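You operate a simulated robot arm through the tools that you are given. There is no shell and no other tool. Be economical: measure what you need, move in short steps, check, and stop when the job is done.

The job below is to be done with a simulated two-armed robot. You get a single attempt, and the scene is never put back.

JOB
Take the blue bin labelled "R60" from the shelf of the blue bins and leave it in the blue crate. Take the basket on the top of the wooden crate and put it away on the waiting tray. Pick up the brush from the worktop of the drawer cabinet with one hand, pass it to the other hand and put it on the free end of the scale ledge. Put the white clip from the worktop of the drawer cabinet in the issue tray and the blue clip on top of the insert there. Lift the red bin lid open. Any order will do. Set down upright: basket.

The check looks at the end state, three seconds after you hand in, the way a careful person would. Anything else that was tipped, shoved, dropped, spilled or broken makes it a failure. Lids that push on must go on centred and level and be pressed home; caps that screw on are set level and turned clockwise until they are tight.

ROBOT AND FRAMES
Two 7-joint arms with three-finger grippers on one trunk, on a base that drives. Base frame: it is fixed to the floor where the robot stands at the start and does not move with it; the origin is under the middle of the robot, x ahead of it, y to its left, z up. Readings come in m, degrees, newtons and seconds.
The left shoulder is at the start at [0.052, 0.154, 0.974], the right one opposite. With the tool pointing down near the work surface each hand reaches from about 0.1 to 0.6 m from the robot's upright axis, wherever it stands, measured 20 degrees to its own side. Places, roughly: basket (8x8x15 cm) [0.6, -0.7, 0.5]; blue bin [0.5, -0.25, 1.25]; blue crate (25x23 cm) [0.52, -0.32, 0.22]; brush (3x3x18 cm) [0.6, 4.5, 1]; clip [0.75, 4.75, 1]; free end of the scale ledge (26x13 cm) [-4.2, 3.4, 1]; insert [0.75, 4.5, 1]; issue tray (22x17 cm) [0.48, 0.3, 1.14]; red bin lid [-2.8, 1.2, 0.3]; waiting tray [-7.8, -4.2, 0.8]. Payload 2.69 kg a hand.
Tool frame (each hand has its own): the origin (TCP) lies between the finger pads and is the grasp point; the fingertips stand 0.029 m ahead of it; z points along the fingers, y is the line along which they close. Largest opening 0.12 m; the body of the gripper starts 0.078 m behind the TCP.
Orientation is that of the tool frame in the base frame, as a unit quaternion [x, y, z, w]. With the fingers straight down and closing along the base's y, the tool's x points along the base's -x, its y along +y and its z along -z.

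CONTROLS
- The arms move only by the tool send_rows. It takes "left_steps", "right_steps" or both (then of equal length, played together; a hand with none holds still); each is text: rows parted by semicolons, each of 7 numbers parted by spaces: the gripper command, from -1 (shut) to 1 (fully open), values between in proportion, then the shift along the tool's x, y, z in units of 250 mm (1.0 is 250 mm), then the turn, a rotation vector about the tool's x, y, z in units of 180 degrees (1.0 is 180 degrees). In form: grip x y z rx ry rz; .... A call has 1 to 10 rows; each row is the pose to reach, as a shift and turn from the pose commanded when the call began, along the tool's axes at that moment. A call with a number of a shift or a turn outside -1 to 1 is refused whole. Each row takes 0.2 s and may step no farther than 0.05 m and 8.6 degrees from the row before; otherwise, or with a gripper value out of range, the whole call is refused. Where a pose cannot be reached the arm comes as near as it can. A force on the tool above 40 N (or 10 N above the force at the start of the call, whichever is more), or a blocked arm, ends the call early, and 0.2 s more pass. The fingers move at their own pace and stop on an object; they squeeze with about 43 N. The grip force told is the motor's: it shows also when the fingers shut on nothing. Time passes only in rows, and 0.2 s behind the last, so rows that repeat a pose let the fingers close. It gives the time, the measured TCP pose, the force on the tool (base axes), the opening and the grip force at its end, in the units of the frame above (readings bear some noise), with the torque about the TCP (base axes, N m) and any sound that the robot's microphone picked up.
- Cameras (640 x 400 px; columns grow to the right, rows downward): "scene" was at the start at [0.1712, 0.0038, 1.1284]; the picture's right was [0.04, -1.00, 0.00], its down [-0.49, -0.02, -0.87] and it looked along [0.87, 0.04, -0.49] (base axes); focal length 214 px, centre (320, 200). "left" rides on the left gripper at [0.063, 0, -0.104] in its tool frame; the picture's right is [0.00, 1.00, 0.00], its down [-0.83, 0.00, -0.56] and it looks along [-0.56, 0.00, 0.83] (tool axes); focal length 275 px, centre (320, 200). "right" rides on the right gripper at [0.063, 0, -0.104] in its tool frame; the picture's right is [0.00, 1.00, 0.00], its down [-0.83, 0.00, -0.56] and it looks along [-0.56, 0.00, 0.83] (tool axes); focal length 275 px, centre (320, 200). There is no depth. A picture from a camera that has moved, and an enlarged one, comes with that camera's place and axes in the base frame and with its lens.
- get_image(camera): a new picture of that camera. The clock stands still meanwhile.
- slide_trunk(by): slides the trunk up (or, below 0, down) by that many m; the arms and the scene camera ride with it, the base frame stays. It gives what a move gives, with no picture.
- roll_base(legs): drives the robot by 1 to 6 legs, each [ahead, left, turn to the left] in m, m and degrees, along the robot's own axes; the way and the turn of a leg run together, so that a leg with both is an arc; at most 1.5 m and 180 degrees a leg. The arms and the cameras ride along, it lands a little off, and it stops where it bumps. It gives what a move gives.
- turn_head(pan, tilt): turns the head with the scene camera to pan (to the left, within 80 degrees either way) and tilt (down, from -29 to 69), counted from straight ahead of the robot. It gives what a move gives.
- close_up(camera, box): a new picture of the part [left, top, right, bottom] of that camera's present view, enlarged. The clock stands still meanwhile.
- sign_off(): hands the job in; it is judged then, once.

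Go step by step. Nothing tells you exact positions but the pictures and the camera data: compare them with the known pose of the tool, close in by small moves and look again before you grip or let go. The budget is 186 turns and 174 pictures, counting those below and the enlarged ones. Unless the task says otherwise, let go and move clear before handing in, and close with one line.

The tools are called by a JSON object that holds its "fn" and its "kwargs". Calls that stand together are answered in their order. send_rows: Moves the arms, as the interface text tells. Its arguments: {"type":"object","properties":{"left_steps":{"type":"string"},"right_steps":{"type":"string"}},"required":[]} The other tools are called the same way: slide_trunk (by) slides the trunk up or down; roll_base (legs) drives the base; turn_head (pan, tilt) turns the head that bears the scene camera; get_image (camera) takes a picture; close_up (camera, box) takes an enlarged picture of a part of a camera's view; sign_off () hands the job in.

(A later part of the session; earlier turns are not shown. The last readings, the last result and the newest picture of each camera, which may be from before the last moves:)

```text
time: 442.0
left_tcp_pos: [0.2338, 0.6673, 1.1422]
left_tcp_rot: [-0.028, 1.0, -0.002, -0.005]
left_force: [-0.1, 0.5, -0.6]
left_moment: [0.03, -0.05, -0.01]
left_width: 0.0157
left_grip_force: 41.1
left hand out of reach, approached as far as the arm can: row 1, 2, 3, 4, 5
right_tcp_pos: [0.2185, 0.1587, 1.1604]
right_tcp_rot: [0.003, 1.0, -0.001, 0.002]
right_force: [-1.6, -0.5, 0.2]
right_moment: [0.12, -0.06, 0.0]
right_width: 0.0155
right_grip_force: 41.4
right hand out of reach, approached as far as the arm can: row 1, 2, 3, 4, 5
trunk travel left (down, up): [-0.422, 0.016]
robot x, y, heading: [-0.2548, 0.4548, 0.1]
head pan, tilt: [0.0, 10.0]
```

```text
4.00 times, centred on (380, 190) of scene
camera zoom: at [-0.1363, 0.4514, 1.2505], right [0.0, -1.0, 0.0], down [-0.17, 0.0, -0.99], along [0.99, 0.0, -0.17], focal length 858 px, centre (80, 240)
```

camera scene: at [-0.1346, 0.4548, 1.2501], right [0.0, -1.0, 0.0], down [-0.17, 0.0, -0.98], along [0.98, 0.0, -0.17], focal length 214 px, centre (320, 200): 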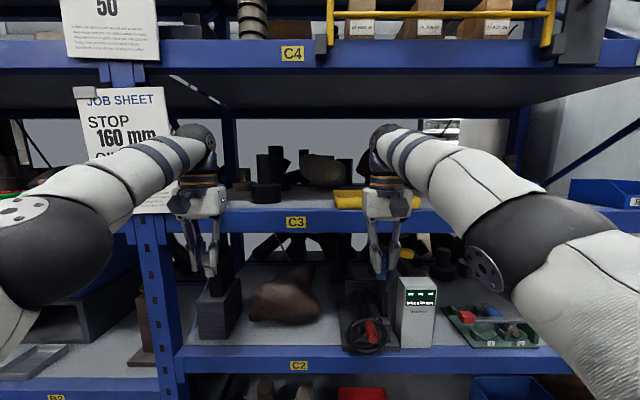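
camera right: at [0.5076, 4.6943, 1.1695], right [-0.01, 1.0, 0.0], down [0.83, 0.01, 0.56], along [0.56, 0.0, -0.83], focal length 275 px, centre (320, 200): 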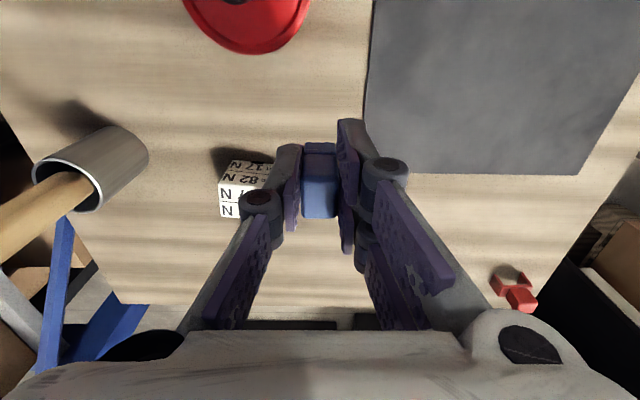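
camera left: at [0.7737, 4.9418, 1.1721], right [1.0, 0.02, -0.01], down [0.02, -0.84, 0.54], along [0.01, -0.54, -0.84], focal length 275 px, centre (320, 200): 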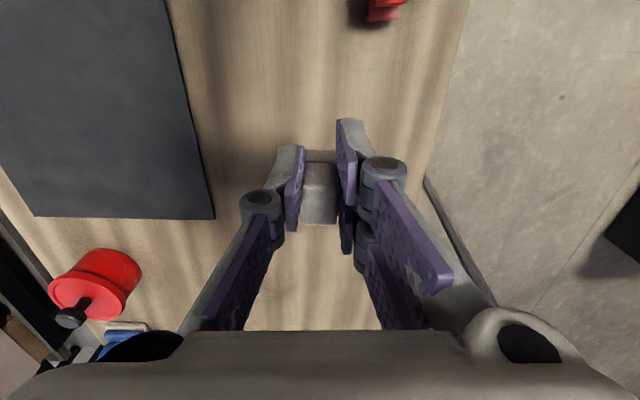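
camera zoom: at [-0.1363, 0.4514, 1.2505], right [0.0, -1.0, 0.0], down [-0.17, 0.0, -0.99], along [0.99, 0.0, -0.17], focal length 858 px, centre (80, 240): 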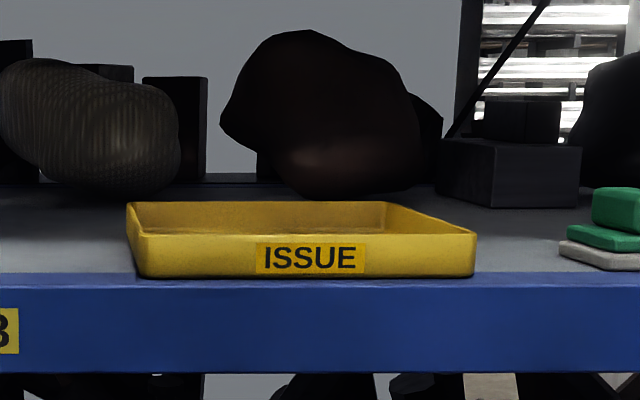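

The issue tray is empty: x 0.425–0.60, y 0.19–0.41, rim 1.154, floor ≈1.13. I'll place the white clip (left hand) there now; first I retract both hands and raise the left.

{"fn": "send_rows", "kwargs": {"right_steps": "-1 0.17 0 0 0 0 0; -1 0.34 0 0 0 0 0; -1 0.51 0 0 0 0 0; -1 0.68 0 0 0 0 0; -1 0.8 0 0 0 0 0; -1 0.8 0 0 0 0 0", "left_steps": "-1 0.15 0 -0.06 0 0 0; -1 0.3 0 -0.12 0 0 0; -1 0.45 0 -0.2 0 0 0; -1 0.45 0 -0.3 0 0 0; -1 0.45 0 -0.4 0 0 0; -1 0.45 0 -0.4 0 0 0"}}

{"fn": "roll_base", "kwargs": {"legs": [[0, -0.33, 0], [0.3, 0, 0]]}}

{"fn": "turn_head", "kwargs": {"pan": 12, "tilt": 12}}

{"fn": "get_image", "kwargs": {"camera": "scene"}}

```text
time: 443.4
left_tcp_pos: [0.1258, 0.6665, 1.2332]
left_tcp_rot: [-0.028, 1.0, -0.004, -0.006]
left_force: [-0.2, 0.1, -0.3]
left_moment: [0.03, 0.02, 0.01]
left_width: 0.0158
left_grip_force: 41.7
left hand out of reach, approached as far as the arm can: row 5, 6
right_tcp_pos: [0.0499, 0.1295, 1.1682]
right_tcp_rot: [0.003, 1.0, -0.001, 0.0]
right_force: [0.4, -0.2, -0.5]
right_moment: [0.0, 0.03, 0.02]
right_width: 0.0155
right_grip_force: 41.4
right hand out of reach, approached as far as the arm can: row 4, 5, 6
trunk travel left (down, up): [-0.422, 0.016]
robot x, y, heading: [-0.2501, 0.4555, -0.1]
head pan, tilt: [0.0, 10.0]
```

```text
time: 448.1
left_tcp_pos: [0.3643, 0.3374, 1.2544]
left_tcp_rot: [-0.032, 0.999, -0.006, 0.016]
left_force: [0.2, -0.1, 0.1]
left_moment: [-0.02, 0.02, 0.02]
left_width: 0.0156
left_grip_force: 41.6
right_tcp_pos: [0.3073, -0.1972, 1.1733]
right_tcp_rot: [-0.003, 1.0, -0.002, 0.01]
right_force: [0.1, -0.8, -1.0]
right_moment: [0.06, -0.03, 0.01]
right_width: 0.0157
right_grip_force: 41.2
trunk travel left (down, up): [-0.422, 0.016]
robot x, y, heading: [0.0172, 0.1211, 0.6]
head pan, tilt: [0.0, 10.0]
stopped in leg 2: the robot was blocked; the commanded pose is now the measured one
```

```text
time: 448.9
left_tcp_pos: [0.3658, 0.3392, 1.2541]
left_tcp_rot: [-0.031, 0.999, -0.005, 0.016]
left_force: [1.3, -0.3, 0.0]
left_moment: [0.0, -0.03, 0.01]
left_width: 0.0158
left_grip_force: 42.0
right_tcp_pos: [0.3059, -0.1976, 1.1753]
right_tcp_rot: [-0.001, 1.0, -0.003, 0.011]
right_force: [0.0, 0.2, -0.2]
right_moment: [0.0, 0.0, -0.02]
right_width: 0.0156
right_grip_force: 42.0
trunk travel left (down, up): [-0.422, 0.016]
robot x, y, heading: [0.0236, 0.1196, 0.3]
head pan, tilt: [12.0, 12.0]
```

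```text
47 pictures are left
camera scene: at [0.1152, 0.1451, 1.2493], right [0.22, -0.98, 0.01], down [-0.18, -0.05, -0.98], along [0.96, 0.21, -0.19], focal length 214 px, centre (320, 200)
```

scene: 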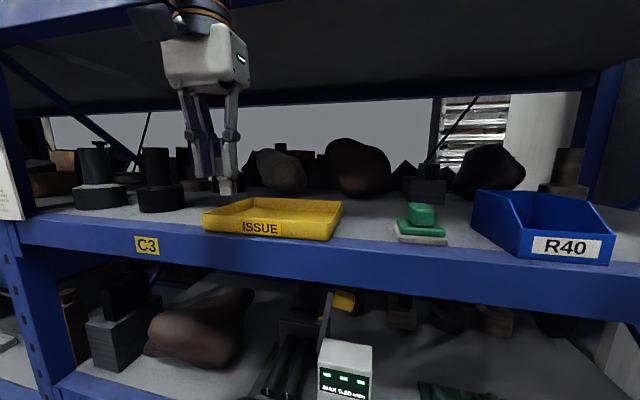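

I am stopped at x≈0.02, but the tray is within reach. I move the white clip over the tray and lower it.

{"fn": "send_rows", "kwargs": {"left_steps": "-1 -0.12 -0.04 0 0 0 0; -1 -0.24 -0.08 0 0 0 0; -1 -0.36 -0.12 0 0 0 0; -1 -0.4 -0.12 0.1 0 0 0; -1 -0.4 -0.12 0.2 0 0 0; -1 -0.4 -0.12 0.25 0 0 0"}}

{"fn": "close_up", "kwargs": {"camera": "scene", "box": [140, 120, 380, 270]}}

```text
time: 450.5
left_tcp_pos: [0.3976, 0.3352, 1.2539]
left_tcp_rot: [-0.029, 0.995, -0.003, 0.094]
left_force: [0.0, -0.1, -0.2]
left_moment: [0.01, -0.01, -0.01]
left_width: 0.016
left_grip_force: 41.2
left hand out of reach, approached as far as the arm can: row 1, 2, 3, 4, 5, 6
right_tcp_pos: [0.2644, -0.2041, 1.1753]
right_tcp_rot: [-0.006, 1.0, 0.0, 0.017]
right_force: [0.1, -1.4, 0.5]
right_moment: [0.13, -0.09, 0.02]
right_width: 0.0153
right_grip_force: 41.6
trunk travel left (down, up): [-0.422, 0.016]
robot x, y, heading: [-0.0025, 0.1251, 1.0]
head pan, tilt: [12.0, 12.0]
stopped in row 6 (left hand): the arm was blocked; the commanded pose is now the measured one
```

```text
2.67 times, centred on (260, 195) of scene
camera zoom: at [0.0703, 0.138, 1.2495], right [0.23, -0.97, 0.0], down [-0.17, -0.04, -0.99], along [0.96, 0.22, -0.17], focal length 572 px, centre (480, 213)
```

zoom: 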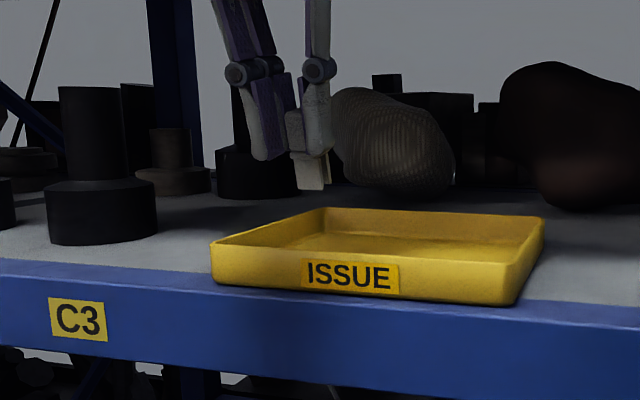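

The upper shelf beam (z≈1.46) stops the upright wrist, so I back off, pitch the left hand to 40° below level and come in lower.

{"fn": "roll_base", "kwargs": {"legs": [[-0.25, 0, -0.5]]}}

{"fn": "send_rows", "kwargs": {"left_steps": "-1 -0.11 -0.02 0.05 0 -0.043 0; -1 -0.22 -0.04 0.1 0 -0.086 0; -1 -0.34 -0.06 0.16 0 -0.13 0; -1 -0.45 -0.08 0.21 0 -0.174 0; -1 -0.566 -0.08 0.27 0 -0.217 0; -1 -0.566 -0.08 0.27 0 -0.217 0"}}

{"fn": "roll_base", "kwargs": {"legs": [[0.12, 0, 0]]}}

{"fn": "get_image", "kwargs": {"camera": "left"}}

```text
time: 452.3
left_tcp_pos: [0.2015, 0.3342, 1.227]
left_tcp_rot: [-0.024, 0.998, -0.003, 0.064]
left_force: [0.2, 0.0, 0.4]
left_moment: [0.0, -0.06, -0.01]
left_width: 0.0
left_grip_force: 28.4
right_tcp_pos: [0.0562, -0.2034, 1.1681]
right_tcp_rot: [0.0, 1.0, -0.002, 0.001]
right_force: [-0.5, 0.3, -0.1]
right_moment: [0.0, -0.03, 0.02]
right_width: 0.0155
right_grip_force: 41.5
trunk travel left (down, up): [-0.422, 0.016]
robot x, y, heading: [-0.2444, 0.118, 0.4]
head pan, tilt: [12.0, 12.0]
```

```text
time: 453.7
left_tcp_pos: [0.3516, 0.3189, 1.1803]
left_tcp_rot: [-0.024, 0.918, 0.005, 0.396]
left_force: [0.2, 0.1, 0.0]
left_moment: [0.02, -0.03, 0.0]
left_width: 0.0001
left_grip_force: 28.6
right_tcp_pos: [0.0556, -0.2049, 1.1681]
right_tcp_rot: [0.001, 1.0, -0.002, 0.0]
right_force: [-0.2, 0.1, -0.1]
right_moment: [-0.01, -0.01, 0.04]
right_width: 0.0158
right_grip_force: 41.5
trunk travel left (down, up): [-0.422, 0.016]
robot x, y, heading: [-0.2459, 0.1189, 0.4]
head pan, tilt: [12.0, 12.0]
```

```text
time: 454.7
left_tcp_pos: [0.3921, 0.3193, 1.1846]
left_tcp_rot: [-0.024, 0.92, 0.004, 0.391]
left_force: [-9.3, -0.2, 6.5]
left_moment: [0.07, 0.17, -0.03]
left_width: 0.0
left_grip_force: 28.6
right_tcp_pos: [0.1026, -0.2026, 1.1676]
right_tcp_rot: [-0.001, 1.0, -0.001, 0.0]
right_force: [0.6, -0.5, -0.2]
right_moment: [0.0, -0.02, 0.0]
right_width: 0.0157
right_grip_force: 42.0
trunk travel left (down, up): [-0.422, 0.016]
robot x, y, heading: [-0.1991, 0.1157, 0.5]
head pan, tilt: [12.0, 12.0]
stopped in leg 1: the force on the tool passed its limit at 118 N (the readings are from after the stop); the commanded pose is now the measured one
```

```text
45 pictures are left
camera left: at [0.2729, 0.3137, 1.2107], right [-0.04, 1.0, -0.01], down [0.18, 0.02, 0.98], along [0.98, 0.04, -0.18], focal length 275 px, centre (320, 200)
```

left: 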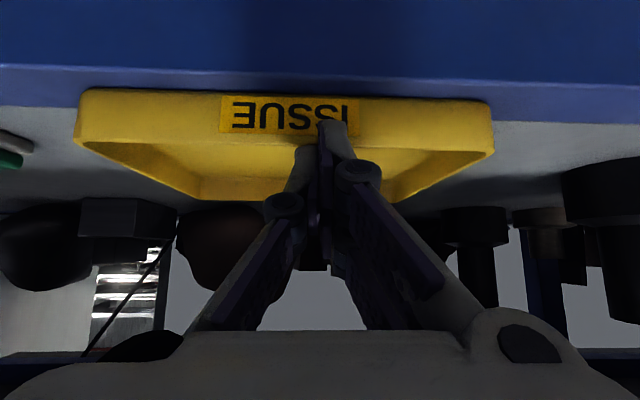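

The white clip slipped out of the left hand and I touched the tray. I back off and look for the clip.

{"fn": "roll_base", "kwargs": {"legs": [[-0.2, 0, 0]]}}

{"fn": "turn_head", "kwargs": {"pan": 15, "tilt": 40}}

{"fn": "get_image", "kwargs": {"camera": "scene"}}

```text
time: 456.3
left_tcp_pos: [0.1911, 0.3174, 1.1819]
left_tcp_rot: [-0.025, 0.92, 0.004, 0.391]
left_force: [0.0, -0.2, 0.4]
left_moment: [0.0, 0.02, 0.02]
left_width: 0.0
left_grip_force: 27.9
right_tcp_pos: [-0.098, -0.2035, 1.1668]
right_tcp_rot: [-0.001, 1.0, -0.001, -0.001]
right_force: [-0.6, -0.1, -0.5]
right_moment: [-0.04, 0.0, 0.04]
right_width: 0.0156
right_grip_force: 41.7
trunk travel left (down, up): [-0.422, 0.016]
robot x, y, heading: [-0.4027, 0.1173, 0.7]
head pan, tilt: [12.0, 12.0]
```

```text
time: 457.2
left_tcp_pos: [0.1926, 0.3179, 1.1811]
left_tcp_rot: [-0.024, 0.92, 0.003, 0.39]
left_force: [0.6, 1.1, 0.0]
left_moment: [0.04, 0.02, 0.0]
left_width: 0.0003
left_grip_force: 28.4
right_tcp_pos: [-0.0974, -0.2052, 1.1671]
right_tcp_rot: [-0.001, 1.0, -0.001, 0.0]
right_force: [-0.1, 1.0, -0.6]
right_moment: [0.01, 0.0, 0.02]
right_width: 0.0158
right_grip_force: 41.0
trunk travel left (down, up): [-0.422, 0.016]
robot x, y, heading: [-0.402, 0.1213, 0.6]
head pan, tilt: [15.0, 40.0]
```

```text
44 pictures are left
camera scene: at [-0.2954, 0.1404, 1.2026], right [0.27, -0.96, 0.0], down [-0.62, -0.17, -0.77], along [0.74, 0.2, -0.64], focal length 214 px, centre (320, 200)
```

scene: 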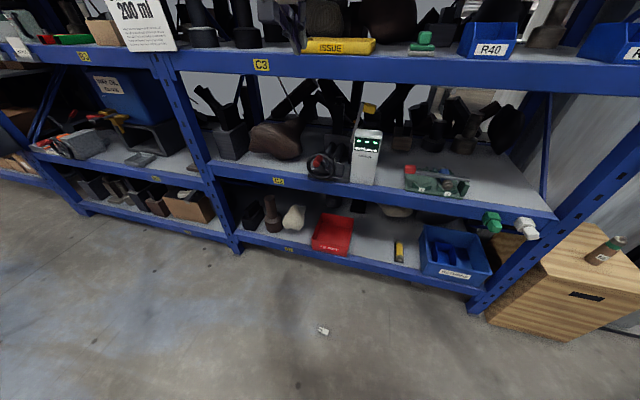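

The white clip lies on the floor at about [0.10,0.23], reachable. I back up a little, point the left hand down and crouch to pick it up.

{"fn": "roll_base", "kwargs": {"legs": [[-0.13, 0, 0]]}}

{"fn": "send_rows", "kwargs": {"left_steps": "0 0.05 0.05 0.05 0 0.042 0; 0 0.1 0.1 0.1 0 0.084 0; 0 0.15 0.15 0.15 0 0.126 0; 0 0.2 0.2 0.2 0 0.168 0; 0 0.25 0.2 0.25 0 0.21 0; 0 0.3 0.2 0.3 0 0.25 0"}}

{"fn": "slide_trunk", "kwargs": {"by": -0.4}}

{"fn": "turn_head", "kwargs": {"pan": 15, "tilt": 50}}

{"fn": "get_image", "kwargs": {"camera": "scene"}}

```text
time: 458.5
left_tcp_pos: [0.063, 0.3159, 1.1822]
left_tcp_rot: [-0.024, 0.92, 0.004, 0.391]
left_force: [-0.3, -0.6, 0.3]
left_moment: [0.02, 0.0, 0.0]
left_width: 0.0
left_grip_force: 28.2
right_tcp_pos: [-0.2272, -0.2055, 1.1668]
right_tcp_rot: [0.0, 1.0, -0.001, -0.001]
right_force: [-0.4, -0.6, 1.1]
right_moment: [-0.04, -0.04, 0.02]
right_width: 0.0155
right_grip_force: 41.2
trunk travel left (down, up): [-0.422, 0.016]
robot x, y, heading: [-0.5299, 0.1183, 0.3]
head pan, tilt: [15.0, 40.0]
```

```text
time: 459.9
left_tcp_pos: [0.0003, 0.3332, 1.0508]
left_tcp_rot: [-0.023, 1.0, -0.005, 0.007]
left_force: [0.4, -1.8, 0.8]
left_moment: [0.1, -0.05, 0.0]
left_width: 0.0601
left_grip_force: 0.0
left hand out of reach, approached as far as the arm can: row 4, 5, 6
right_tcp_pos: [-0.2255, -0.209, 1.1655]
right_tcp_rot: [0.001, 1.0, 0.001, -0.001]
right_force: [0.0, -0.8, -0.9]
right_moment: [0.07, -0.02, -0.03]
right_width: 0.0157
right_grip_force: 41.5
trunk travel left (down, up): [-0.422, 0.016]
robot x, y, heading: [-0.53, 0.1171, 0.7]
head pan, tilt: [15.0, 40.0]
```

```text
time: 463.7
left_tcp_pos: [0.0023, 0.3371, 0.6508]
left_tcp_rot: [-0.023, 1.0, -0.007, 0.009]
left_force: [-0.2, -0.5, 0.1]
left_moment: [0.0, -0.01, -0.03]
left_width: 0.0599
left_grip_force: 0.0
right_tcp_pos: [-0.1057, -0.2059, 0.5702]
right_tcp_rot: [0.0, 0.953, -0.002, -0.303]
right_force: [-0.2, -0.1, -0.2]
right_moment: [0.01, -0.01, 0.0]
right_width: 0.0158
right_grip_force: 41.6
trunk travel left (down, up): [-0.022, 0.416]
robot x, y, heading: [-0.5321, 0.1119, 0.5]
head pan, tilt: [15.0, 40.0]
```

```text
time: 464.4
left_tcp_pos: [0.0032, 0.337, 0.6509]
left_tcp_rot: [-0.024, 1.0, -0.006, 0.008]
left_force: [-0.1, 0.3, 0.5]
left_moment: [0.01, 0.01, 0.01]
left_width: 0.0599
left_grip_force: 0.1
right_tcp_pos: [-0.1045, -0.2068, 0.5706]
right_tcp_rot: [0.001, 0.953, -0.001, -0.302]
right_force: [-0.3, -0.5, -0.1]
right_moment: [-0.01, -0.01, 0.03]
right_width: 0.0155
right_grip_force: 41.2
trunk travel left (down, up): [-0.022, 0.416]
robot x, y, heading: [-0.5286, 0.1162, 0.3]
head pan, tilt: [15.0, 50.0]
```

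```text
43 pictures are left
camera scene: at [-0.273, 0.1381, 0.7546], right [0.26, -0.96, 0.0], down [-0.74, -0.2, -0.64], along [0.62, 0.17, -0.77], focal length 214 px, centre (320, 200)
```

scene: 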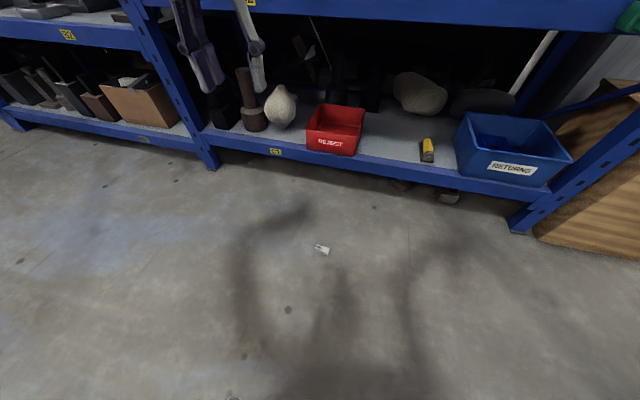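

{"fn": "close_up", "kwargs": {"camera": "scene", "box": [300, 235, 345, 265]}}

{"fn": "send_rows", "kwargs": {"left_steps": "0.5 -0.05 -0.08 0.15 0 0 0; 0.5 -0.1 -0.16 0.3 0 0 0; 0.5 -0.15 -0.24 0.45 0 0 0; 0.5 -0.2 -0.32 0.6 0 0 0; 0.5 -0.25 -0.38 0.75 0 0 0; 0.5 -0.3 -0.4 0.9 0 0 0; 0.5 -0.36 -0.42 1 0 0 0; 0.5 -0.36 -0.42 1 0 0 0"}}

```text
13.33 times, centred on (322, 250) of scene
camera zoom: at [-0.273, 0.1381, 0.7546], right [0.26, -0.96, 0.0], down [-0.74, -0.2, -0.64], along [0.62, 0.17, -0.77], focal length 2860 px, centre (287, -467)
```

zoom: 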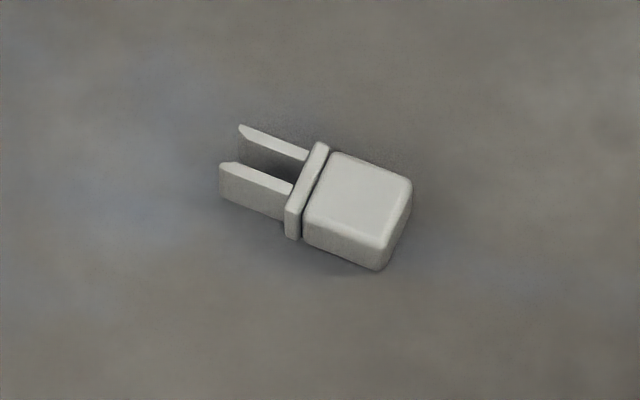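

```text
time: 466.2
left_tcp_pos: [0.1025, 0.2337, 0.4013]
left_tcp_rot: [-0.024, 1.0, -0.006, 0.009]
left_force: [-0.4, 0.5, 1.0]
left_moment: [-0.01, 0.01, -0.02]
left_width: 0.0901
left_grip_force: 0.2
right_tcp_pos: [-0.106, -0.2075, 0.5696]
right_tcp_rot: [0.0, 0.953, -0.002, -0.302]
right_force: [-0.1, 0.0, -0.3]
right_moment: [-0.01, -0.01, -0.01]
right_width: 0.0158
right_grip_force: 41.6
trunk travel left (down, up): [-0.022, 0.416]
robot x, y, heading: [-0.5308, 0.1178, 0.5]
head pan, tilt: [15.0, 50.0]
```

The left arm reached low enough. The clip's body is at [0.093,0.218] with its long axis along y, so I turn the left hand 90° and look.

{"fn": "send_rows", "kwargs": {"left_steps": "0 0.004 -0.006 0.03 0 0 0.047; 0 0.008 -0.012 0.06 0 0 0.094; 0 0.012 -0.018 0.1 0 0 0.141; 0 0.016 -0.024 0.14 0 0 0.188; 0 0.02 -0.03 0.18 0 0 0.235; 0 0.025 -0.036 0.22 0 0 0.282; 0 0.03 -0.042 0.26 0 0 0.329; 0 0.034 -0.05 0.3 0 0 0.376; 0 0.036 -0.056 0.36 0 0 0.423; 0 0.038 -0.062 0.4 0 0 0.47"}}

{"fn": "get_image", "kwargs": {"camera": "left"}}

```text
time: 468.4
left_tcp_pos: [0.084, 0.2225, 0.3158]
left_tcp_rot: [0.46, 0.882, 0.049, 0.096]
left_force: [0.4, 0.0, -0.6]
left_moment: [-0.01, 0.01, 0.0]
left_width: 0.06
left_grip_force: 0.0
left hand out of reach, approached as far as the arm can: row 5, 6, 7, 8, 9, 10
right_tcp_pos: [-0.1054, -0.2064, 0.57]
right_tcp_rot: [0.0, 0.953, -0.001, -0.303]
right_force: [0.3, 0.3, 0.1]
right_moment: [0.01, -0.01, 0.01]
right_width: 0.0153
right_grip_force: 41.7
trunk travel left (down, up): [-0.022, 0.416]
robot x, y, heading: [-0.53, 0.1186, 0.4]
head pan, tilt: [15.0, 50.0]
```

```text
41 pictures are left
camera left: at [0.0264, 0.2743, 0.4098], right [0.8, 0.57, 0.18], down [0.34, -0.68, 0.65], along [0.49, -0.46, -0.74], focal length 275 px, centre (320, 200)
```

left: 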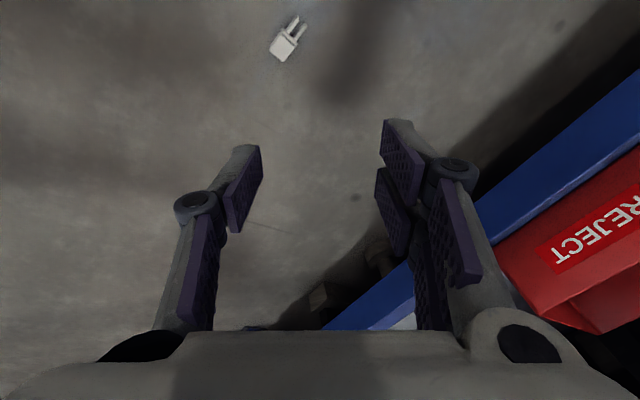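

The arm can't turn fully that low, so I'll grip the clip lengthwise instead (closing along y). I return to the neutral yaw above the clip's centre.

{"fn": "send_rows", "kwargs": {"left_steps": "0.5 0.006 0 0.05 0 0 -0.047; 0.5 0.012 0 0.1 0 0 -0.094; 0.5 0.018 0 0.15 0 0 -0.141; 0.5 0.025 0 0.2 0 0 -0.188; 0.5 0.031 0.002 0.25 0 0 -0.235; 0.5 0.037 0.004 0.3 0 0 -0.282; 0.5 0.044 0.006 0.38 0 0 -0.329; 0.5 0.05 0.01 0.46 0 0 -0.376; 0.5 0.056 0.012 0.54 0 0 -0.423; 0.5 0.063 0.014 0.62 0 0 -0.47"}}

{"fn": "get_image", "kwargs": {"camera": "left"}}

```text
time: 470.6
left_tcp_pos: [0.1117, 0.2392, 0.1622]
left_tcp_rot: [-0.255, 0.961, -0.028, 0.104]
left_force: [0.2, 0.0, 0.1]
left_moment: [0.0, 0.01, 0.01]
left_width: 0.09
left_grip_force: 0.1
right_tcp_pos: [-0.1059, -0.2062, 0.5713]
right_tcp_rot: [0.0, 0.953, -0.002, -0.303]
right_force: [-0.3, -0.4, -0.1]
right_moment: [0.0, -0.01, 0.0]
right_width: 0.0161
right_grip_force: 41.5
trunk travel left (down, up): [-0.022, 0.416]
robot x, y, heading: [-0.5277, 0.1194, 0.3]
head pan, tilt: [15.0, 50.0]
```

```text
40 pictures are left
camera left: at [0.0356, 0.2078, 0.2526], right [-0.48, 0.87, -0.11], down [0.59, 0.41, 0.7], along [0.65, 0.27, -0.71], focal length 275 px, centre (320, 200)
```

left: 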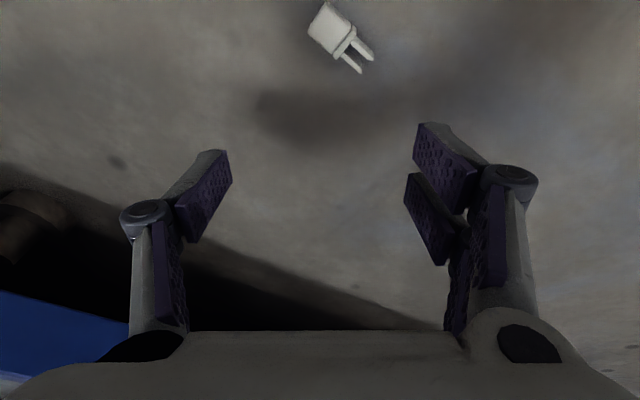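

The wrist turned the other way to -30° and reaches low. I continue turning that way by 50° so the fingers close across the clip's body.

{"fn": "send_rows", "kwargs": {"left_steps": "0 0.014 -0.008 -0.022 0 0 -0.047; 0 0.028 -0.016 -0.045 0 0 -0.094; 0 0.042 -0.025 -0.067 0 0 -0.141; 0 0.056 -0.033 -0.09 0 0 -0.188; 0 0.07 -0.042 -0.112 0 0 -0.235; 0 0.084 -0.05 -0.134 0 0 -0.28; 0 0.084 -0.05 -0.134 0 0 -0.28"}}

{"fn": "get_image", "kwargs": {"camera": "left"}}

```text
time: 472.2
left_tcp_pos: [0.0919, 0.2167, 0.1949]
left_tcp_rot: [-0.64, 0.761, -0.069, 0.082]
left_force: [-0.1, 0.1, -0.5]
left_moment: [-0.01, 0.0, -0.02]
left_width: 0.0602
left_grip_force: 0.0
right_tcp_pos: [-0.1058, -0.2051, 0.5707]
right_tcp_rot: [0.001, 0.953, -0.001, -0.303]
right_force: [0.4, -0.8, 0.5]
right_moment: [0.01, 0.03, -0.01]
right_width: 0.0158
right_grip_force: 41.2
trunk travel left (down, up): [-0.022, 0.416]
robot x, y, heading: [-0.5279, 0.1191, 0.5]
head pan, tilt: [15.0, 50.0]
```

```text
39 pictures are left
camera left: at [0.0583, 0.1539, 0.2937], right [-0.96, 0.18, -0.21], down [0.02, 0.82, 0.57], along [0.27, 0.55, -0.79], focal length 275 px, centre (320, 200)
```

left: 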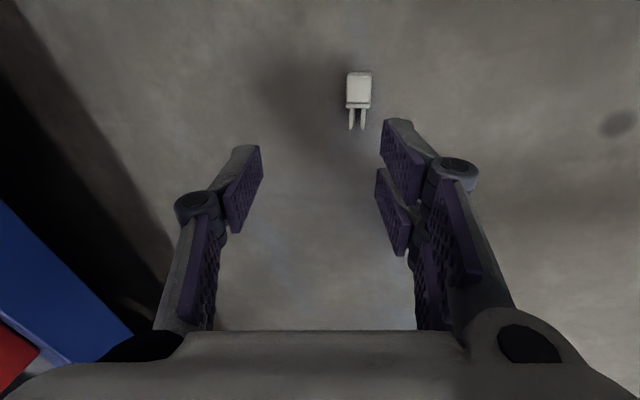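

The fingers are aligned with the clip body at [0.092,0.2187]. I straighten the tilt and descend to the floor level carefully.

{"fn": "send_rows", "kwargs": {"left_steps": "0 0.004 0.034 0.15 -0.017 0 0; 0 0.008 0.068 0.31 -0.034 0 0; 0 0.011 0.1 0.45 -0.051 0 0; 0 0.013 0.12 0.54 -0.068 0 0; 0 0.015 0.13 0.59 -0.068 0 0; 0 0.015 0.13 0.59 -0.068 0 0"}}

{"fn": "get_image", "kwargs": {"camera": "left"}}

```text
time: 473.6
left_tcp_pos: [0.0367, 0.2354, 0.0961]
left_tcp_rot: [-0.645, 0.764, 0.012, 0.013]
left_force: [1.1, -0.1, 0.5]
left_moment: [-0.03, -0.01, 0.0]
left_width: 0.0601
left_grip_force: 0.0
left hand out of reach, approached as far as the arm can: row 2, 3, 4, 5, 6
right_tcp_pos: [-0.1063, -0.2065, 0.5696]
right_tcp_rot: [0.001, 0.953, -0.001, -0.302]
right_force: [0.2, 0.9, -0.2]
right_moment: [0.02, 0.01, 0.01]
right_width: 0.0156
right_grip_force: 41.5
trunk travel left (down, up): [-0.022, 0.416]
robot x, y, heading: [-0.5327, 0.1135, 0.5]
head pan, tilt: [15.0, 50.0]
```

```text
38 pictures are left
camera left: at [0.0254, 0.1684, 0.1973], right [-0.98, 0.17, 0.0], down [0.14, 0.8, 0.59], along [0.1, 0.58, -0.81], focal length 275 px, centre (320, 200)
```

left: 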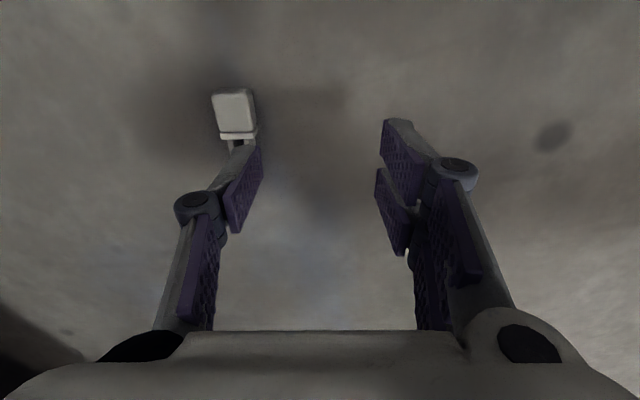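

At this distance the arm cannot go lower, so I bring the base 0.13 m closer and try again.

{"fn": "roll_base", "kwargs": {"legs": [[0.13, 0, 0]]}}

{"fn": "send_rows", "kwargs": {"left_steps": "0 0.04 0.1 0 0 0 0; 0 0.08 0.2 0 0 0 0; 0 0.116 0.284 0 0 0 0; 0 0.116 0.284 0.08 0 0 0; 0 0.116 0.284 0.16 0 0 0; 0 0.116 0.284 0.16 0 0 0"}}

{"fn": "get_image", "kwargs": {"camera": "left"}}

```text
time: 474.9
left_tcp_pos: [0.1689, 0.234, 0.0963]
left_tcp_rot: [-0.643, 0.765, 0.013, 0.013]
left_force: [0.2, 0.1, 0.1]
left_moment: [0.0, 0.0, -0.01]
left_width: 0.0599
left_grip_force: 0.0
right_tcp_pos: [0.0253, -0.2056, 0.5705]
right_tcp_rot: [0.0, 0.953, -0.002, -0.303]
right_force: [0.2, -0.5, -0.4]
right_moment: [-0.01, 0.01, 0.0]
right_width: 0.0155
right_grip_force: 41.0
trunk travel left (down, up): [-0.022, 0.416]
robot x, y, heading: [-0.4019, 0.1193, 0.4]
head pan, tilt: [15.0, 50.0]
```

```text
time: 476.3
left_tcp_pos: [0.0955, 0.2212, 0.0551]
left_tcp_rot: [-0.644, 0.765, 0.012, 0.013]
left_force: [-0.5, 0.2, 0.1]
left_moment: [-0.01, -0.01, 0.02]
left_width: 0.0601
left_grip_force: 0.0
right_tcp_pos: [0.0263, -0.2055, 0.5701]
right_tcp_rot: [0.0, 0.953, -0.001, -0.302]
right_force: [-0.3, 0.1, -0.1]
right_moment: [-0.01, -0.01, -0.01]
right_width: 0.0159
right_grip_force: 41.3
trunk travel left (down, up): [-0.022, 0.416]
robot x, y, heading: [-0.4034, 0.1183, 0.2]
head pan, tilt: [15.0, 50.0]
```

```text
37 pictures are left
camera left: at [0.0831, 0.1542, 0.1567], right [-0.98, 0.17, 0.0], down [0.14, 0.8, 0.59], along [0.1, 0.58, -0.81], focal length 275 px, centre (320, 200)
```

left: 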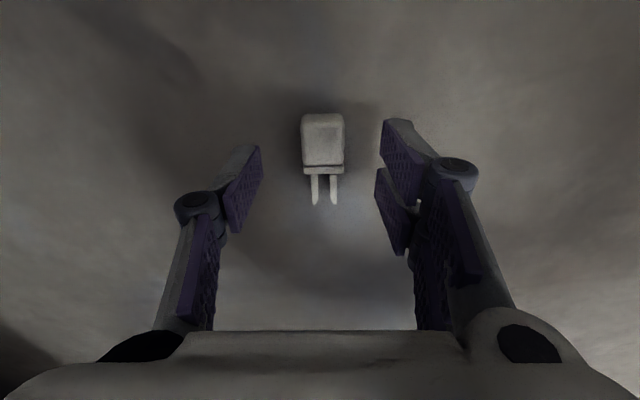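

Perfectly aligned. I descend 2 cm, close and lift.

{"fn": "send_rows", "kwargs": {"left_steps": "0 0.016 0 0.04 0 0 0; 0 0.016 0 0.08 0 0 0; 0 0.016 0 0.08 0 0 0; -1 0.016 0 0.08 0 0 0; -1 0.016 0 0.08 0 0 0; -1 0.016 0 0.08 0 0 0; -1 0.016 0 -0.1 0 0 0; -1 0.016 0 -0.28 0 0 0; -1 0.016 0 -0.46 0 0 0"}}

{"fn": "get_image", "kwargs": {"camera": "left"}}

```text
time: 478.3
left_tcp_pos: [0.0924, 0.2098, 0.1692]
left_tcp_rot: [-0.644, 0.765, 0.013, 0.014]
left_force: [-0.4, -0.4, -0.4]
left_moment: [-0.01, -0.01, 0.01]
left_width: 0.0226
left_grip_force: 43.2
right_tcp_pos: [0.0259, -0.2069, 0.5703]
right_tcp_rot: [0.0, 0.954, -0.001, -0.301]
right_force: [0.2, -0.1, -0.6]
right_moment: [0.0, 0.04, 0.04]
right_width: 0.0154
right_grip_force: 41.0
trunk travel left (down, up): [-0.022, 0.416]
robot x, y, heading: [-0.3983, 0.1156, 0.4]
head pan, tilt: [15.0, 50.0]
```

```text
36 pictures are left
camera left: at [0.0801, 0.1432, 0.271], right [-0.98, 0.17, 0.0], down [0.14, 0.8, 0.59], along [0.1, 0.58, -0.81], focal length 275 px, centre (320, 200)
```

left: 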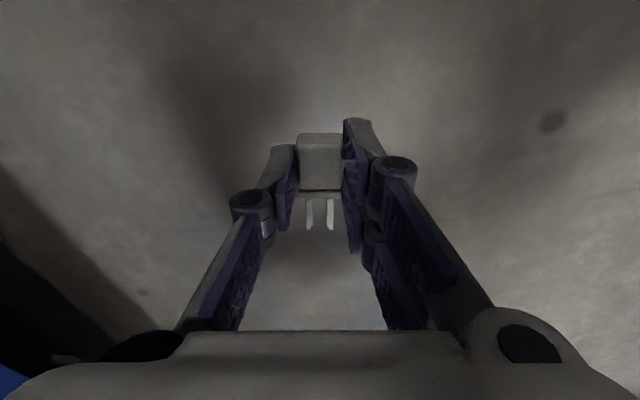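

The white clip is recovered (2.3 cm grip). I back off, stand up, and pitch the left hand forward for the tray.

{"fn": "roll_base", "kwargs": {"legs": [[-0.12, 0, 0]]}}

{"fn": "slide_trunk", "kwargs": {"by": 0.4}}

{"fn": "send_rows", "kwargs": {"left_steps": "-1 0 0 -0.15 0.046 0 0; -1 0 0 -0.3 0.092 0 0; -1 0 0 -0.45 0.138 0 0; -1 0 0 -0.6 0.184 0 0; -1 0 0 -0.75 0.23 0 0; -1 0 0 -0.9 0.278 0 0; -1 0 0 -1 0.278 0 0"}}

```text
time: 479.6
left_tcp_pos: [-0.0265, 0.2098, 0.1689]
left_tcp_rot: [-0.644, 0.765, 0.012, 0.014]
left_force: [0.0, 1.1, -0.5]
left_moment: [-0.02, 0.0, -0.03]
left_width: 0.0226
left_grip_force: 43.3
right_tcp_pos: [-0.0925, -0.2064, 0.5708]
right_tcp_rot: [0.0, 0.953, -0.001, -0.302]
right_force: [-1.0, 0.0, 0.4]
right_moment: [0.02, 0.02, -0.02]
right_width: 0.0156
right_grip_force: 41.7
trunk travel left (down, up): [-0.022, 0.416]
robot x, y, heading: [-0.5177, 0.1171, 0.1]
head pan, tilt: [15.0, 50.0]
```

```text
time: 483.4
left_tcp_pos: [-0.0285, 0.2088, 0.5692]
left_tcp_rot: [-0.643, 0.765, 0.013, 0.013]
left_force: [0.1, -0.7, 0.0]
left_moment: [0.02, -0.01, -0.02]
left_width: 0.0224
left_grip_force: 42.8
right_tcp_pos: [-0.0944, -0.207, 0.9691]
right_tcp_rot: [0.001, 0.953, -0.001, -0.303]
right_force: [1.1, -0.7, -1.1]
right_moment: [0.01, 0.0, 0.01]
right_width: 0.0158
right_grip_force: 41.3
trunk travel left (down, up): [-0.422, 0.016]
robot x, y, heading: [-0.5163, 0.1157, 0.2]
head pan, tilt: [15.0, 50.0]
```

```text
time: 485.0
left_tcp_pos: [0.1633, 0.126, 0.7435]
left_tcp_rot: [-0.578, 0.698, -0.313, 0.285]
left_force: [-0.1, -0.6, 0.3]
left_moment: [-0.02, 0.0, 0.0]
left_width: 0.0223
left_grip_force: 42.8
left hand out of reach, approached as far as the arm can: row 1, 2, 3, 4, 5, 6, 7
right_tcp_pos: [-0.0934, -0.2069, 0.9704]
right_tcp_rot: [0.0, 0.953, -0.002, -0.302]
right_force: [0.7, 0.0, 0.6]
right_moment: [0.0, 0.03, 0.03]
right_width: 0.0157
right_grip_force: 41.0
trunk travel left (down, up): [-0.422, 0.016]
robot x, y, heading: [-0.5163, 0.1168, 0.1]
head pan, tilt: [15.0, 50.0]
```

The hand is pitched 40° and holds the clip. I lift it up to tray height in two moves.

{"fn": "send_rows", "kwargs": {"left_steps": "-1 -0.057 -0.09 -0.123 0 0 0; -1 -0.113 -0.181 -0.245 0 0 0; -1 -0.17 -0.272 -0.368 0 0 0; -1 -0.227 -0.362 -0.49 0 0 0; -1 -0.283 -0.453 -0.613 0 0 0; -1 -0.34 -0.543 -0.736 0 0 0"}}

{"fn": "send_rows", "kwargs": {"left_steps": "-1 -0.057 -0.09 -0.123 0 0 0; -1 -0.113 -0.181 -0.245 0 0 0; -1 -0.17 -0.272 -0.368 0 0 0; -1 -0.227 -0.362 -0.49 0 0 0; -1 -0.283 -0.453 -0.613 0 0 0; -1 -0.34 -0.543 -0.736 0 0 0"}}

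```text
time: 486.4
left_tcp_pos: [0.21, 0.1951, 0.9653]
left_tcp_rot: [-0.578, 0.698, -0.312, 0.285]
left_force: [-0.2, -0.1, -0.3]
left_moment: [0.01, 0.01, -0.01]
left_width: 0.0224
left_grip_force: 42.9
left hand out of reach, approached as far as the arm can: row 1, 2, 3, 4, 5, 6
right_tcp_pos: [-0.094, -0.2073, 0.971]
right_tcp_rot: [0.001, 0.954, -0.001, -0.301]
right_force: [0.8, 0.8, 0.2]
right_moment: [-0.01, -0.02, 0.0]
right_width: 0.0154
right_grip_force: 41.7
trunk travel left (down, up): [-0.422, 0.016]
robot x, y, heading: [-0.5167, 0.117, 0.5]
head pan, tilt: [15.0, 50.0]
```

```text
time: 487.8
left_tcp_pos: [0.1556, 0.277, 1.1827]
left_tcp_rot: [-0.578, 0.698, -0.312, 0.286]
left_force: [-0.9, -0.1, 0.0]
left_moment: [0.0, -0.02, -0.02]
left_width: 0.0225
left_grip_force: 43.3
left hand out of reach, approached as far as the arm can: row 1, 2, 3, 4, 6
right_tcp_pos: [-0.0944, -0.2075, 0.9699]
right_tcp_rot: [0.0, 0.954, -0.002, -0.301]
right_force: [-0.4, -0.4, -0.1]
right_moment: [-0.02, -0.02, -0.01]
right_width: 0.0157
right_grip_force: 41.8
trunk travel left (down, up): [-0.422, 0.016]
robot x, y, heading: [-0.5163, 0.1187, 0.3]
head pan, tilt: [15.0, 50.0]
```

I raise the left hand a bit to clear the rim, straighten and retract the right hand, then roll forward so the clip is over the tray.

{"fn": "send_rows", "kwargs": {"left_steps": "-1 -0.02 -0.03 -0.03 0 0 0; -1 -0.04 -0.06 -0.06 0 0 0; -1 -0.06 -0.085 -0.085 0 0 0; -1 -0.084 -0.112 -0.111 0 0 0; -1 -0.084 -0.112 -0.111 0 0 0; -1 -0.084 -0.112 -0.111 0 0 0", "right_steps": "-1 0.05 0 0.04 0 -0.039 0; -1 0.1 0 0.07 0 -0.078 0; -1 0.16 0 0.11 0 -0.117 0; -1 0.21 0 0.15 0 -0.156 0; -1 0.26 0 0.18 0 -0.195 0; -1 0.26 0 0.18 0 -0.195 0"}}

{"fn": "roll_base", "kwargs": {"legs": [[0.24, 0, 0]]}}

{"fn": "turn_head", "kwargs": {"pan": 15, "tilt": 15}}

{"fn": "get_image", "kwargs": {"camera": "scene"}}

```text
time: 489.2
left_tcp_pos: [0.1418, 0.2906, 1.2079]
left_tcp_rot: [-0.578, 0.698, -0.312, 0.284]
left_force: [0.1, 0.5, 0.5]
left_moment: [0.01, -0.03, -0.03]
left_width: 0.0225
left_grip_force: 42.9
left hand out of reach, approached as far as the arm can: row 2, 3, 4, 5, 6
right_tcp_pos: [-0.1733, -0.2074, 0.9702]
right_tcp_rot: [0.0, 1.0, -0.002, 0.002]
right_force: [-0.5, -0.6, -0.2]
right_moment: [0.01, -0.02, 0.02]
right_width: 0.0156
right_grip_force: 40.9
trunk travel left (down, up): [-0.422, 0.016]
robot x, y, heading: [-0.5146, 0.1194, 0.3]
head pan, tilt: [15.0, 50.0]
```

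```text
time: 491.0
left_tcp_pos: [0.3819, 0.2972, 1.208]
left_tcp_rot: [-0.58, 0.697, -0.311, 0.285]
left_force: [0.2, 0.8, -0.4]
left_moment: [-0.03, -0.03, 0.03]
left_width: 0.0223
left_grip_force: 43.2
right_tcp_pos: [0.0678, -0.2026, 0.9712]
right_tcp_rot: [-0.003, 1.0, -0.002, 0.0]
right_force: [-0.4, 0.9, 0.4]
right_moment: [-0.03, 0.02, 0.0]
right_width: 0.0156
right_grip_force: 41.8
trunk travel left (down, up): [-0.422, 0.016]
robot x, y, heading: [-0.2748, 0.1158, 0.5]
head pan, tilt: [15.0, 50.0]
```

```text
time: 492.0
left_tcp_pos: [0.3812, 0.2972, 1.2082]
left_tcp_rot: [-0.579, 0.697, -0.312, 0.285]
left_force: [-0.4, -0.6, -0.4]
left_moment: [-0.01, 0.03, 0.01]
left_width: 0.0224
left_grip_force: 43.6
right_tcp_pos: [0.0679, -0.2022, 0.97]
right_tcp_rot: [-0.003, 1.0, -0.002, 0.0]
right_force: [-0.2, -0.6, -0.2]
right_moment: [-0.01, -0.01, -0.03]
right_width: 0.0157
right_grip_force: 41.3
trunk travel left (down, up): [-0.422, 0.016]
robot x, y, heading: [-0.28, 0.1192, 0.7]
head pan, tilt: [15.0, 15.0]
```

```text
35 pictures are left
camera scene: at [-0.1636, 0.1439, 1.242], right [0.27, -0.96, 0.0], down [-0.25, -0.07, -0.97], along [0.93, 0.26, -0.26], focal length 214 px, centre (320, 200)
```

scene: 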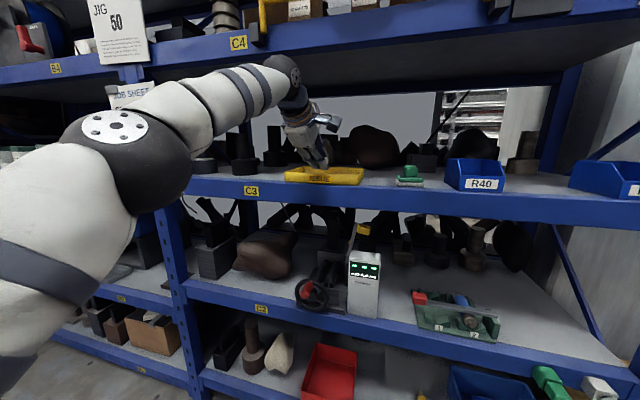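

Clear above and over the rim. I roll 0.11 m further.

{"fn": "roll_base", "kwargs": {"legs": [[0.11, 0, 0]]}}

{"fn": "close_up", "kwargs": {"camera": "scene", "box": [220, 80, 400, 210]}}

```text
time: 493.2
left_tcp_pos: [0.4946, 0.2971, 1.208]
left_tcp_rot: [-0.58, 0.697, -0.311, 0.285]
left_force: [-0.1, 0.1, 0.1]
left_moment: [0.01, 0.01, 0.0]
left_width: 0.0225
left_grip_force: 43.4
right_tcp_pos: [0.1785, -0.2033, 0.9711]
right_tcp_rot: [-0.002, 1.0, -0.002, 0.0]
right_force: [1.4, -0.3, -0.5]
right_moment: [-0.03, 0.02, -0.02]
right_width: 0.0156
right_grip_force: 41.9
trunk travel left (down, up): [-0.422, 0.016]
robot x, y, heading: [-0.1661, 0.118, 0.2]
head pan, tilt: [15.0, 15.0]
```

```text
3.08 times, centred on (310, 145) of scene
camera zoom: at [-0.0517, 0.1447, 1.2421], right [0.27, -0.96, 0.0], down [-0.25, -0.07, -0.97], along [0.93, 0.26, -0.26], focal length 660 px, centre (351, 369)
```

zoom: 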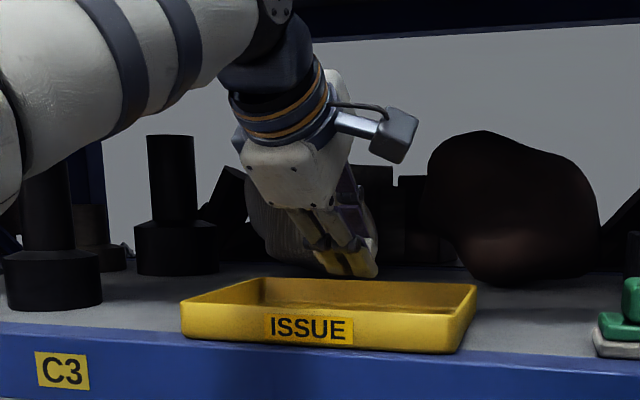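

The clip is over the tray. I lower it toward the tray floor.

{"fn": "send_rows", "kwargs": {"left_steps": "-1 0.002 0.03 0.026 0 0 0; -1 0.003 0.06 0.052 0 0 0; -1 0.005 0.09 0.078 0 0 0; -1 0.006 0.115 0.098 0 0 0; -1 0.006 0.115 0.098 0 0 0"}}

{"fn": "close_up", "kwargs": {"camera": "scene", "box": [270, 130, 380, 210]}}

```text
time: 494.4
left_tcp_pos: [0.493, 0.2959, 1.1687]
left_tcp_rot: [-0.58, 0.697, -0.312, 0.285]
left_force: [-1.0, -0.2, -0.4]
left_moment: [0.01, 0.02, 0.01]
left_width: 0.0224
left_grip_force: 42.7
right_tcp_pos: [0.1779, -0.2028, 0.9721]
right_tcp_rot: [-0.001, 1.0, -0.001, 0.0]
right_force: [0.0, 0.6, 0.8]
right_moment: [-0.01, -0.07, 0.02]
right_width: 0.0158
right_grip_force: 41.7
trunk travel left (down, up): [-0.422, 0.016]
robot x, y, heading: [-0.167, 0.1221, 0.6]
head pan, tilt: [15.0, 15.0]
```

```text
5.00 times, centred on (325, 170) of scene
camera zoom: at [-0.0524, 0.1446, 1.2421], right [0.27, -0.96, 0.0], down [-0.25, -0.07, -0.97], along [0.93, 0.26, -0.26], focal length 1072 px, centre (295, 350)
```

zoom: 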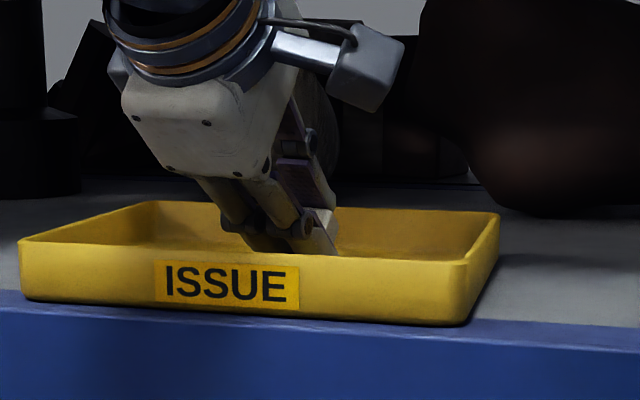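

The clip is inside the tray just above its floor. I lower slightly more, release, and lift out.

{"fn": "send_rows", "kwargs": {"left_steps": "-1 0 0.012 0.01 0 0 0; -1 0.001 0.024 0.02 0 0 0; -1 0.001 0.024 0.02 0 0 0; -0.6 0.001 0.02 0.016 0 0 0; -0.3 0 0 0 0 0 0; -0.3 -0.005 -0.08 -0.07 0 0 0; -0.3 -0.008 -0.16 -0.14 0 0 0; -0.3 -0.012 -0.22 -0.2 0 0 0"}}

{"fn": "roll_base", "kwargs": {"legs": [[-0.2, 0, 0]]}}

{"fn": "close_up", "kwargs": {"camera": "scene", "box": [240, 130, 400, 230]}}

{"fn": "get_image", "kwargs": {"camera": "left"}}

```text
time: 496.2
left_tcp_pos: [0.4813, 0.2947, 1.2269]
left_tcp_rot: [-0.579, 0.698, -0.312, 0.285]
left_force: [-0.5, -0.9, -0.3]
left_moment: [0.01, 0.0, 0.0]
left_width: 0.0419
left_grip_force: 0.1
left hand out of reach, approached as far as the arm can: row 7, 8
right_tcp_pos: [0.1783, -0.2023, 0.9716]
right_tcp_rot: [-0.002, 1.0, -0.002, 0.001]
right_force: [0.1, 0.1, 0.1]
right_moment: [-0.02, 0.02, 0.03]
right_width: 0.0155
right_grip_force: 41.6
trunk travel left (down, up): [-0.422, 0.016]
robot x, y, heading: [-0.1675, 0.122, 0.8]
head pan, tilt: [15.0, 15.0]
```

```text
time: 497.8
left_tcp_pos: [0.2802, 0.2946, 1.2283]
left_tcp_rot: [-0.579, 0.697, -0.312, 0.286]
left_force: [-0.6, 0.5, 0.8]
left_moment: [0.01, -0.02, 0.0]
left_width: 0.0421
left_grip_force: 0.1
right_tcp_pos: [-0.0231, -0.2039, 0.9705]
right_tcp_rot: [-0.001, 1.0, -0.002, 0.001]
right_force: [-0.1, 0.8, 0.3]
right_moment: [0.02, -0.04, -0.01]
right_width: 0.0159
right_grip_force: 41.6
trunk travel left (down, up): [-0.422, 0.016]
robot x, y, heading: [-0.3683, 0.1191, 0.5]
head pan, tilt: [15.0, 15.0]
```

```text
4.00 times, centred on (320, 180) of scene
camera zoom: at [-0.2535, 0.1431, 1.2421], right [0.27, -0.96, 0.0], down [-0.25, -0.07, -0.97], along [0.93, 0.26, -0.26], focal length 858 px, centre (320, 280)
```

zoom: 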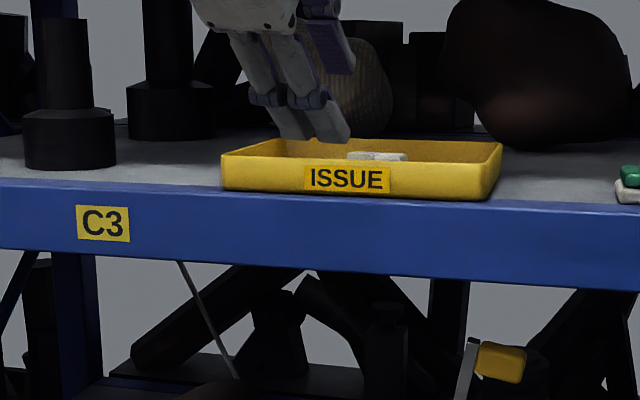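

```text
31 pictures are left
camera left: at [0.1897, 0.2423, 1.2929], right [-0.63, 0.14, -0.77], down [-0.28, 0.88, 0.39], along [0.72, 0.46, -0.51], focal length 275 px, centre (320, 200)
```

left: 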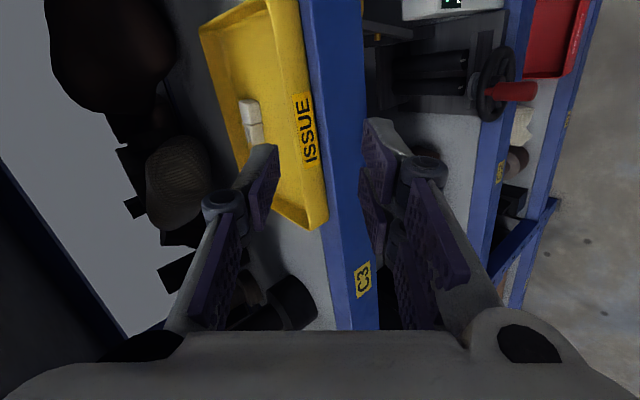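

The white clip lies in the issue tray. I retract the left hand and go back to the cabinet with the blue clip to find the insert.

{"fn": "send_rows", "kwargs": {"left_steps": "-0.3 -0.008 0.14 -0.06 -0.046 0 0; -0.3 -0.016 0.28 -0.12 -0.092 0 0; -0.3 -0.025 0.42 -0.18 -0.138 0 0; -0.3 -0.033 0.56 -0.25 -0.184 0 0; -0.3 -0.042 0.7 -0.31 -0.23 0 0; -0.3 -0.05 0.836 -0.37 -0.278 0 0; -0.3 -0.05 0.836 -0.37 -0.278 0 0"}}

{"fn": "roll_base", "kwargs": {"legs": [[0.08, 0.2, 0], [0, 1.3, 0], [0, 1.3, 0], [0, 1.3, 0], [0, 0.5, 0]]}}

```text
time: 499.4
left_tcp_pos: [0.0807, 0.342, 1.127]
left_tcp_rot: [-0.646, 0.763, 0.012, 0.013]
left_force: [0.5, 0.2, 0.8]
left_moment: [0.01, -0.01, -0.01]
left_width: 0.0419
left_grip_force: 0.0
right_tcp_pos: [-0.0211, -0.205, 0.9697]
right_tcp_rot: [-0.002, 1.0, -0.002, 0.001]
right_force: [0.7, 0.5, -0.6]
right_moment: [0.02, -0.04, 0.0]
right_width: 0.0155
right_grip_force: 41.9
trunk travel left (down, up): [-0.422, 0.016]
robot x, y, heading: [-0.3633, 0.1196, 0.3]
head pan, tilt: [15.0, 15.0]
```

```text
time: 535.3
left_tcp_pos: [0.123, 4.9929, 1.1285]
left_tcp_rot: [-0.643, 0.766, 0.012, 0.014]
left_force: [0.2, 0.1, 0.3]
left_moment: [-0.04, 0.03, -0.01]
left_width: 0.0419
left_grip_force: 0.1
right_tcp_pos: [0.0149, 4.4471, 0.9706]
right_tcp_rot: [0.001, 1.0, -0.002, 0.001]
right_force: [-0.2, -0.3, 0.4]
right_moment: [-0.03, 0.02, -0.01]
right_width: 0.0157
right_grip_force: 41.8
trunk travel left (down, up): [-0.422, 0.016]
robot x, y, heading: [-0.3284, 4.7712, 0.0]
head pan, tilt: [15.0, 15.0]
```

{"fn": "roll_base", "kwargs": {"legs": [[0.2, 0, 0]]}}

{"fn": "turn_head", "kwargs": {"pan": -15, "tilt": 22}}

{"fn": "close_up", "kwargs": {"camera": "scene", "box": [200, 130, 440, 270]}}

```text
time: 536.9
left_tcp_pos: [0.3251, 4.9932, 1.1289]
left_tcp_rot: [-0.643, 0.766, 0.013, 0.014]
left_force: [0.6, 0.3, 0.6]
left_moment: [-0.02, 0.01, 0.0]
left_width: 0.0419
left_grip_force: 0.1
right_tcp_pos: [0.2181, 4.4485, 0.9707]
right_tcp_rot: [0.001, 1.0, -0.003, 0.001]
right_force: [0.1, -0.1, -0.5]
right_moment: [0.01, 0.03, 0.01]
right_width: 0.0155
right_grip_force: 41.6
trunk travel left (down, up): [-0.422, 0.016]
robot x, y, heading: [-0.1251, 4.7751, -0.1]
head pan, tilt: [15.0, 15.0]
```

```text
time: 537.8
left_tcp_pos: [0.3252, 4.9936, 1.1278]
left_tcp_rot: [-0.642, 0.767, 0.013, 0.013]
left_force: [-0.1, 0.4, -0.1]
left_moment: [0.0, 0.0, -0.02]
left_width: 0.042
left_grip_force: 0.0
right_tcp_pos: [0.217, 4.4479, 0.9705]
right_tcp_rot: [0.002, 1.0, -0.001, 0.001]
right_force: [-0.3, -0.8, -0.5]
right_moment: [-0.03, -0.01, 0.0]
right_width: 0.0155
right_grip_force: 41.8
trunk travel left (down, up): [-0.422, 0.016]
robot x, y, heading: [-0.1265, 4.7732, 0.0]
head pan, tilt: [-15.0, 22.0]
```

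```text
2.67 times, centred on (320, 200) of scene
camera zoom: at [-0.012, 4.748, 1.2307], right [-0.26, -0.97, 0.0], down [-0.36, 0.1, -0.93], along [0.9, -0.24, -0.37], focal length 572 px, centre (320, 200)
```

zoom: 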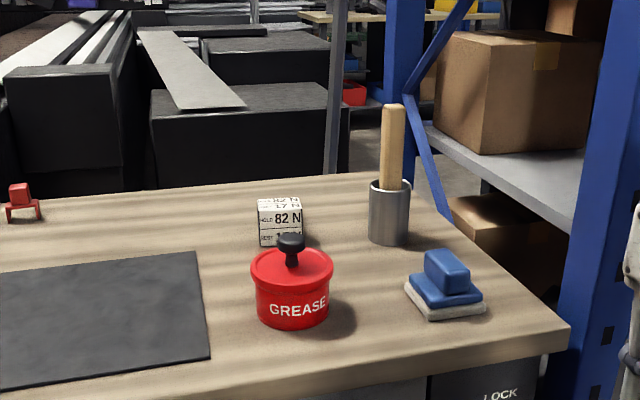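

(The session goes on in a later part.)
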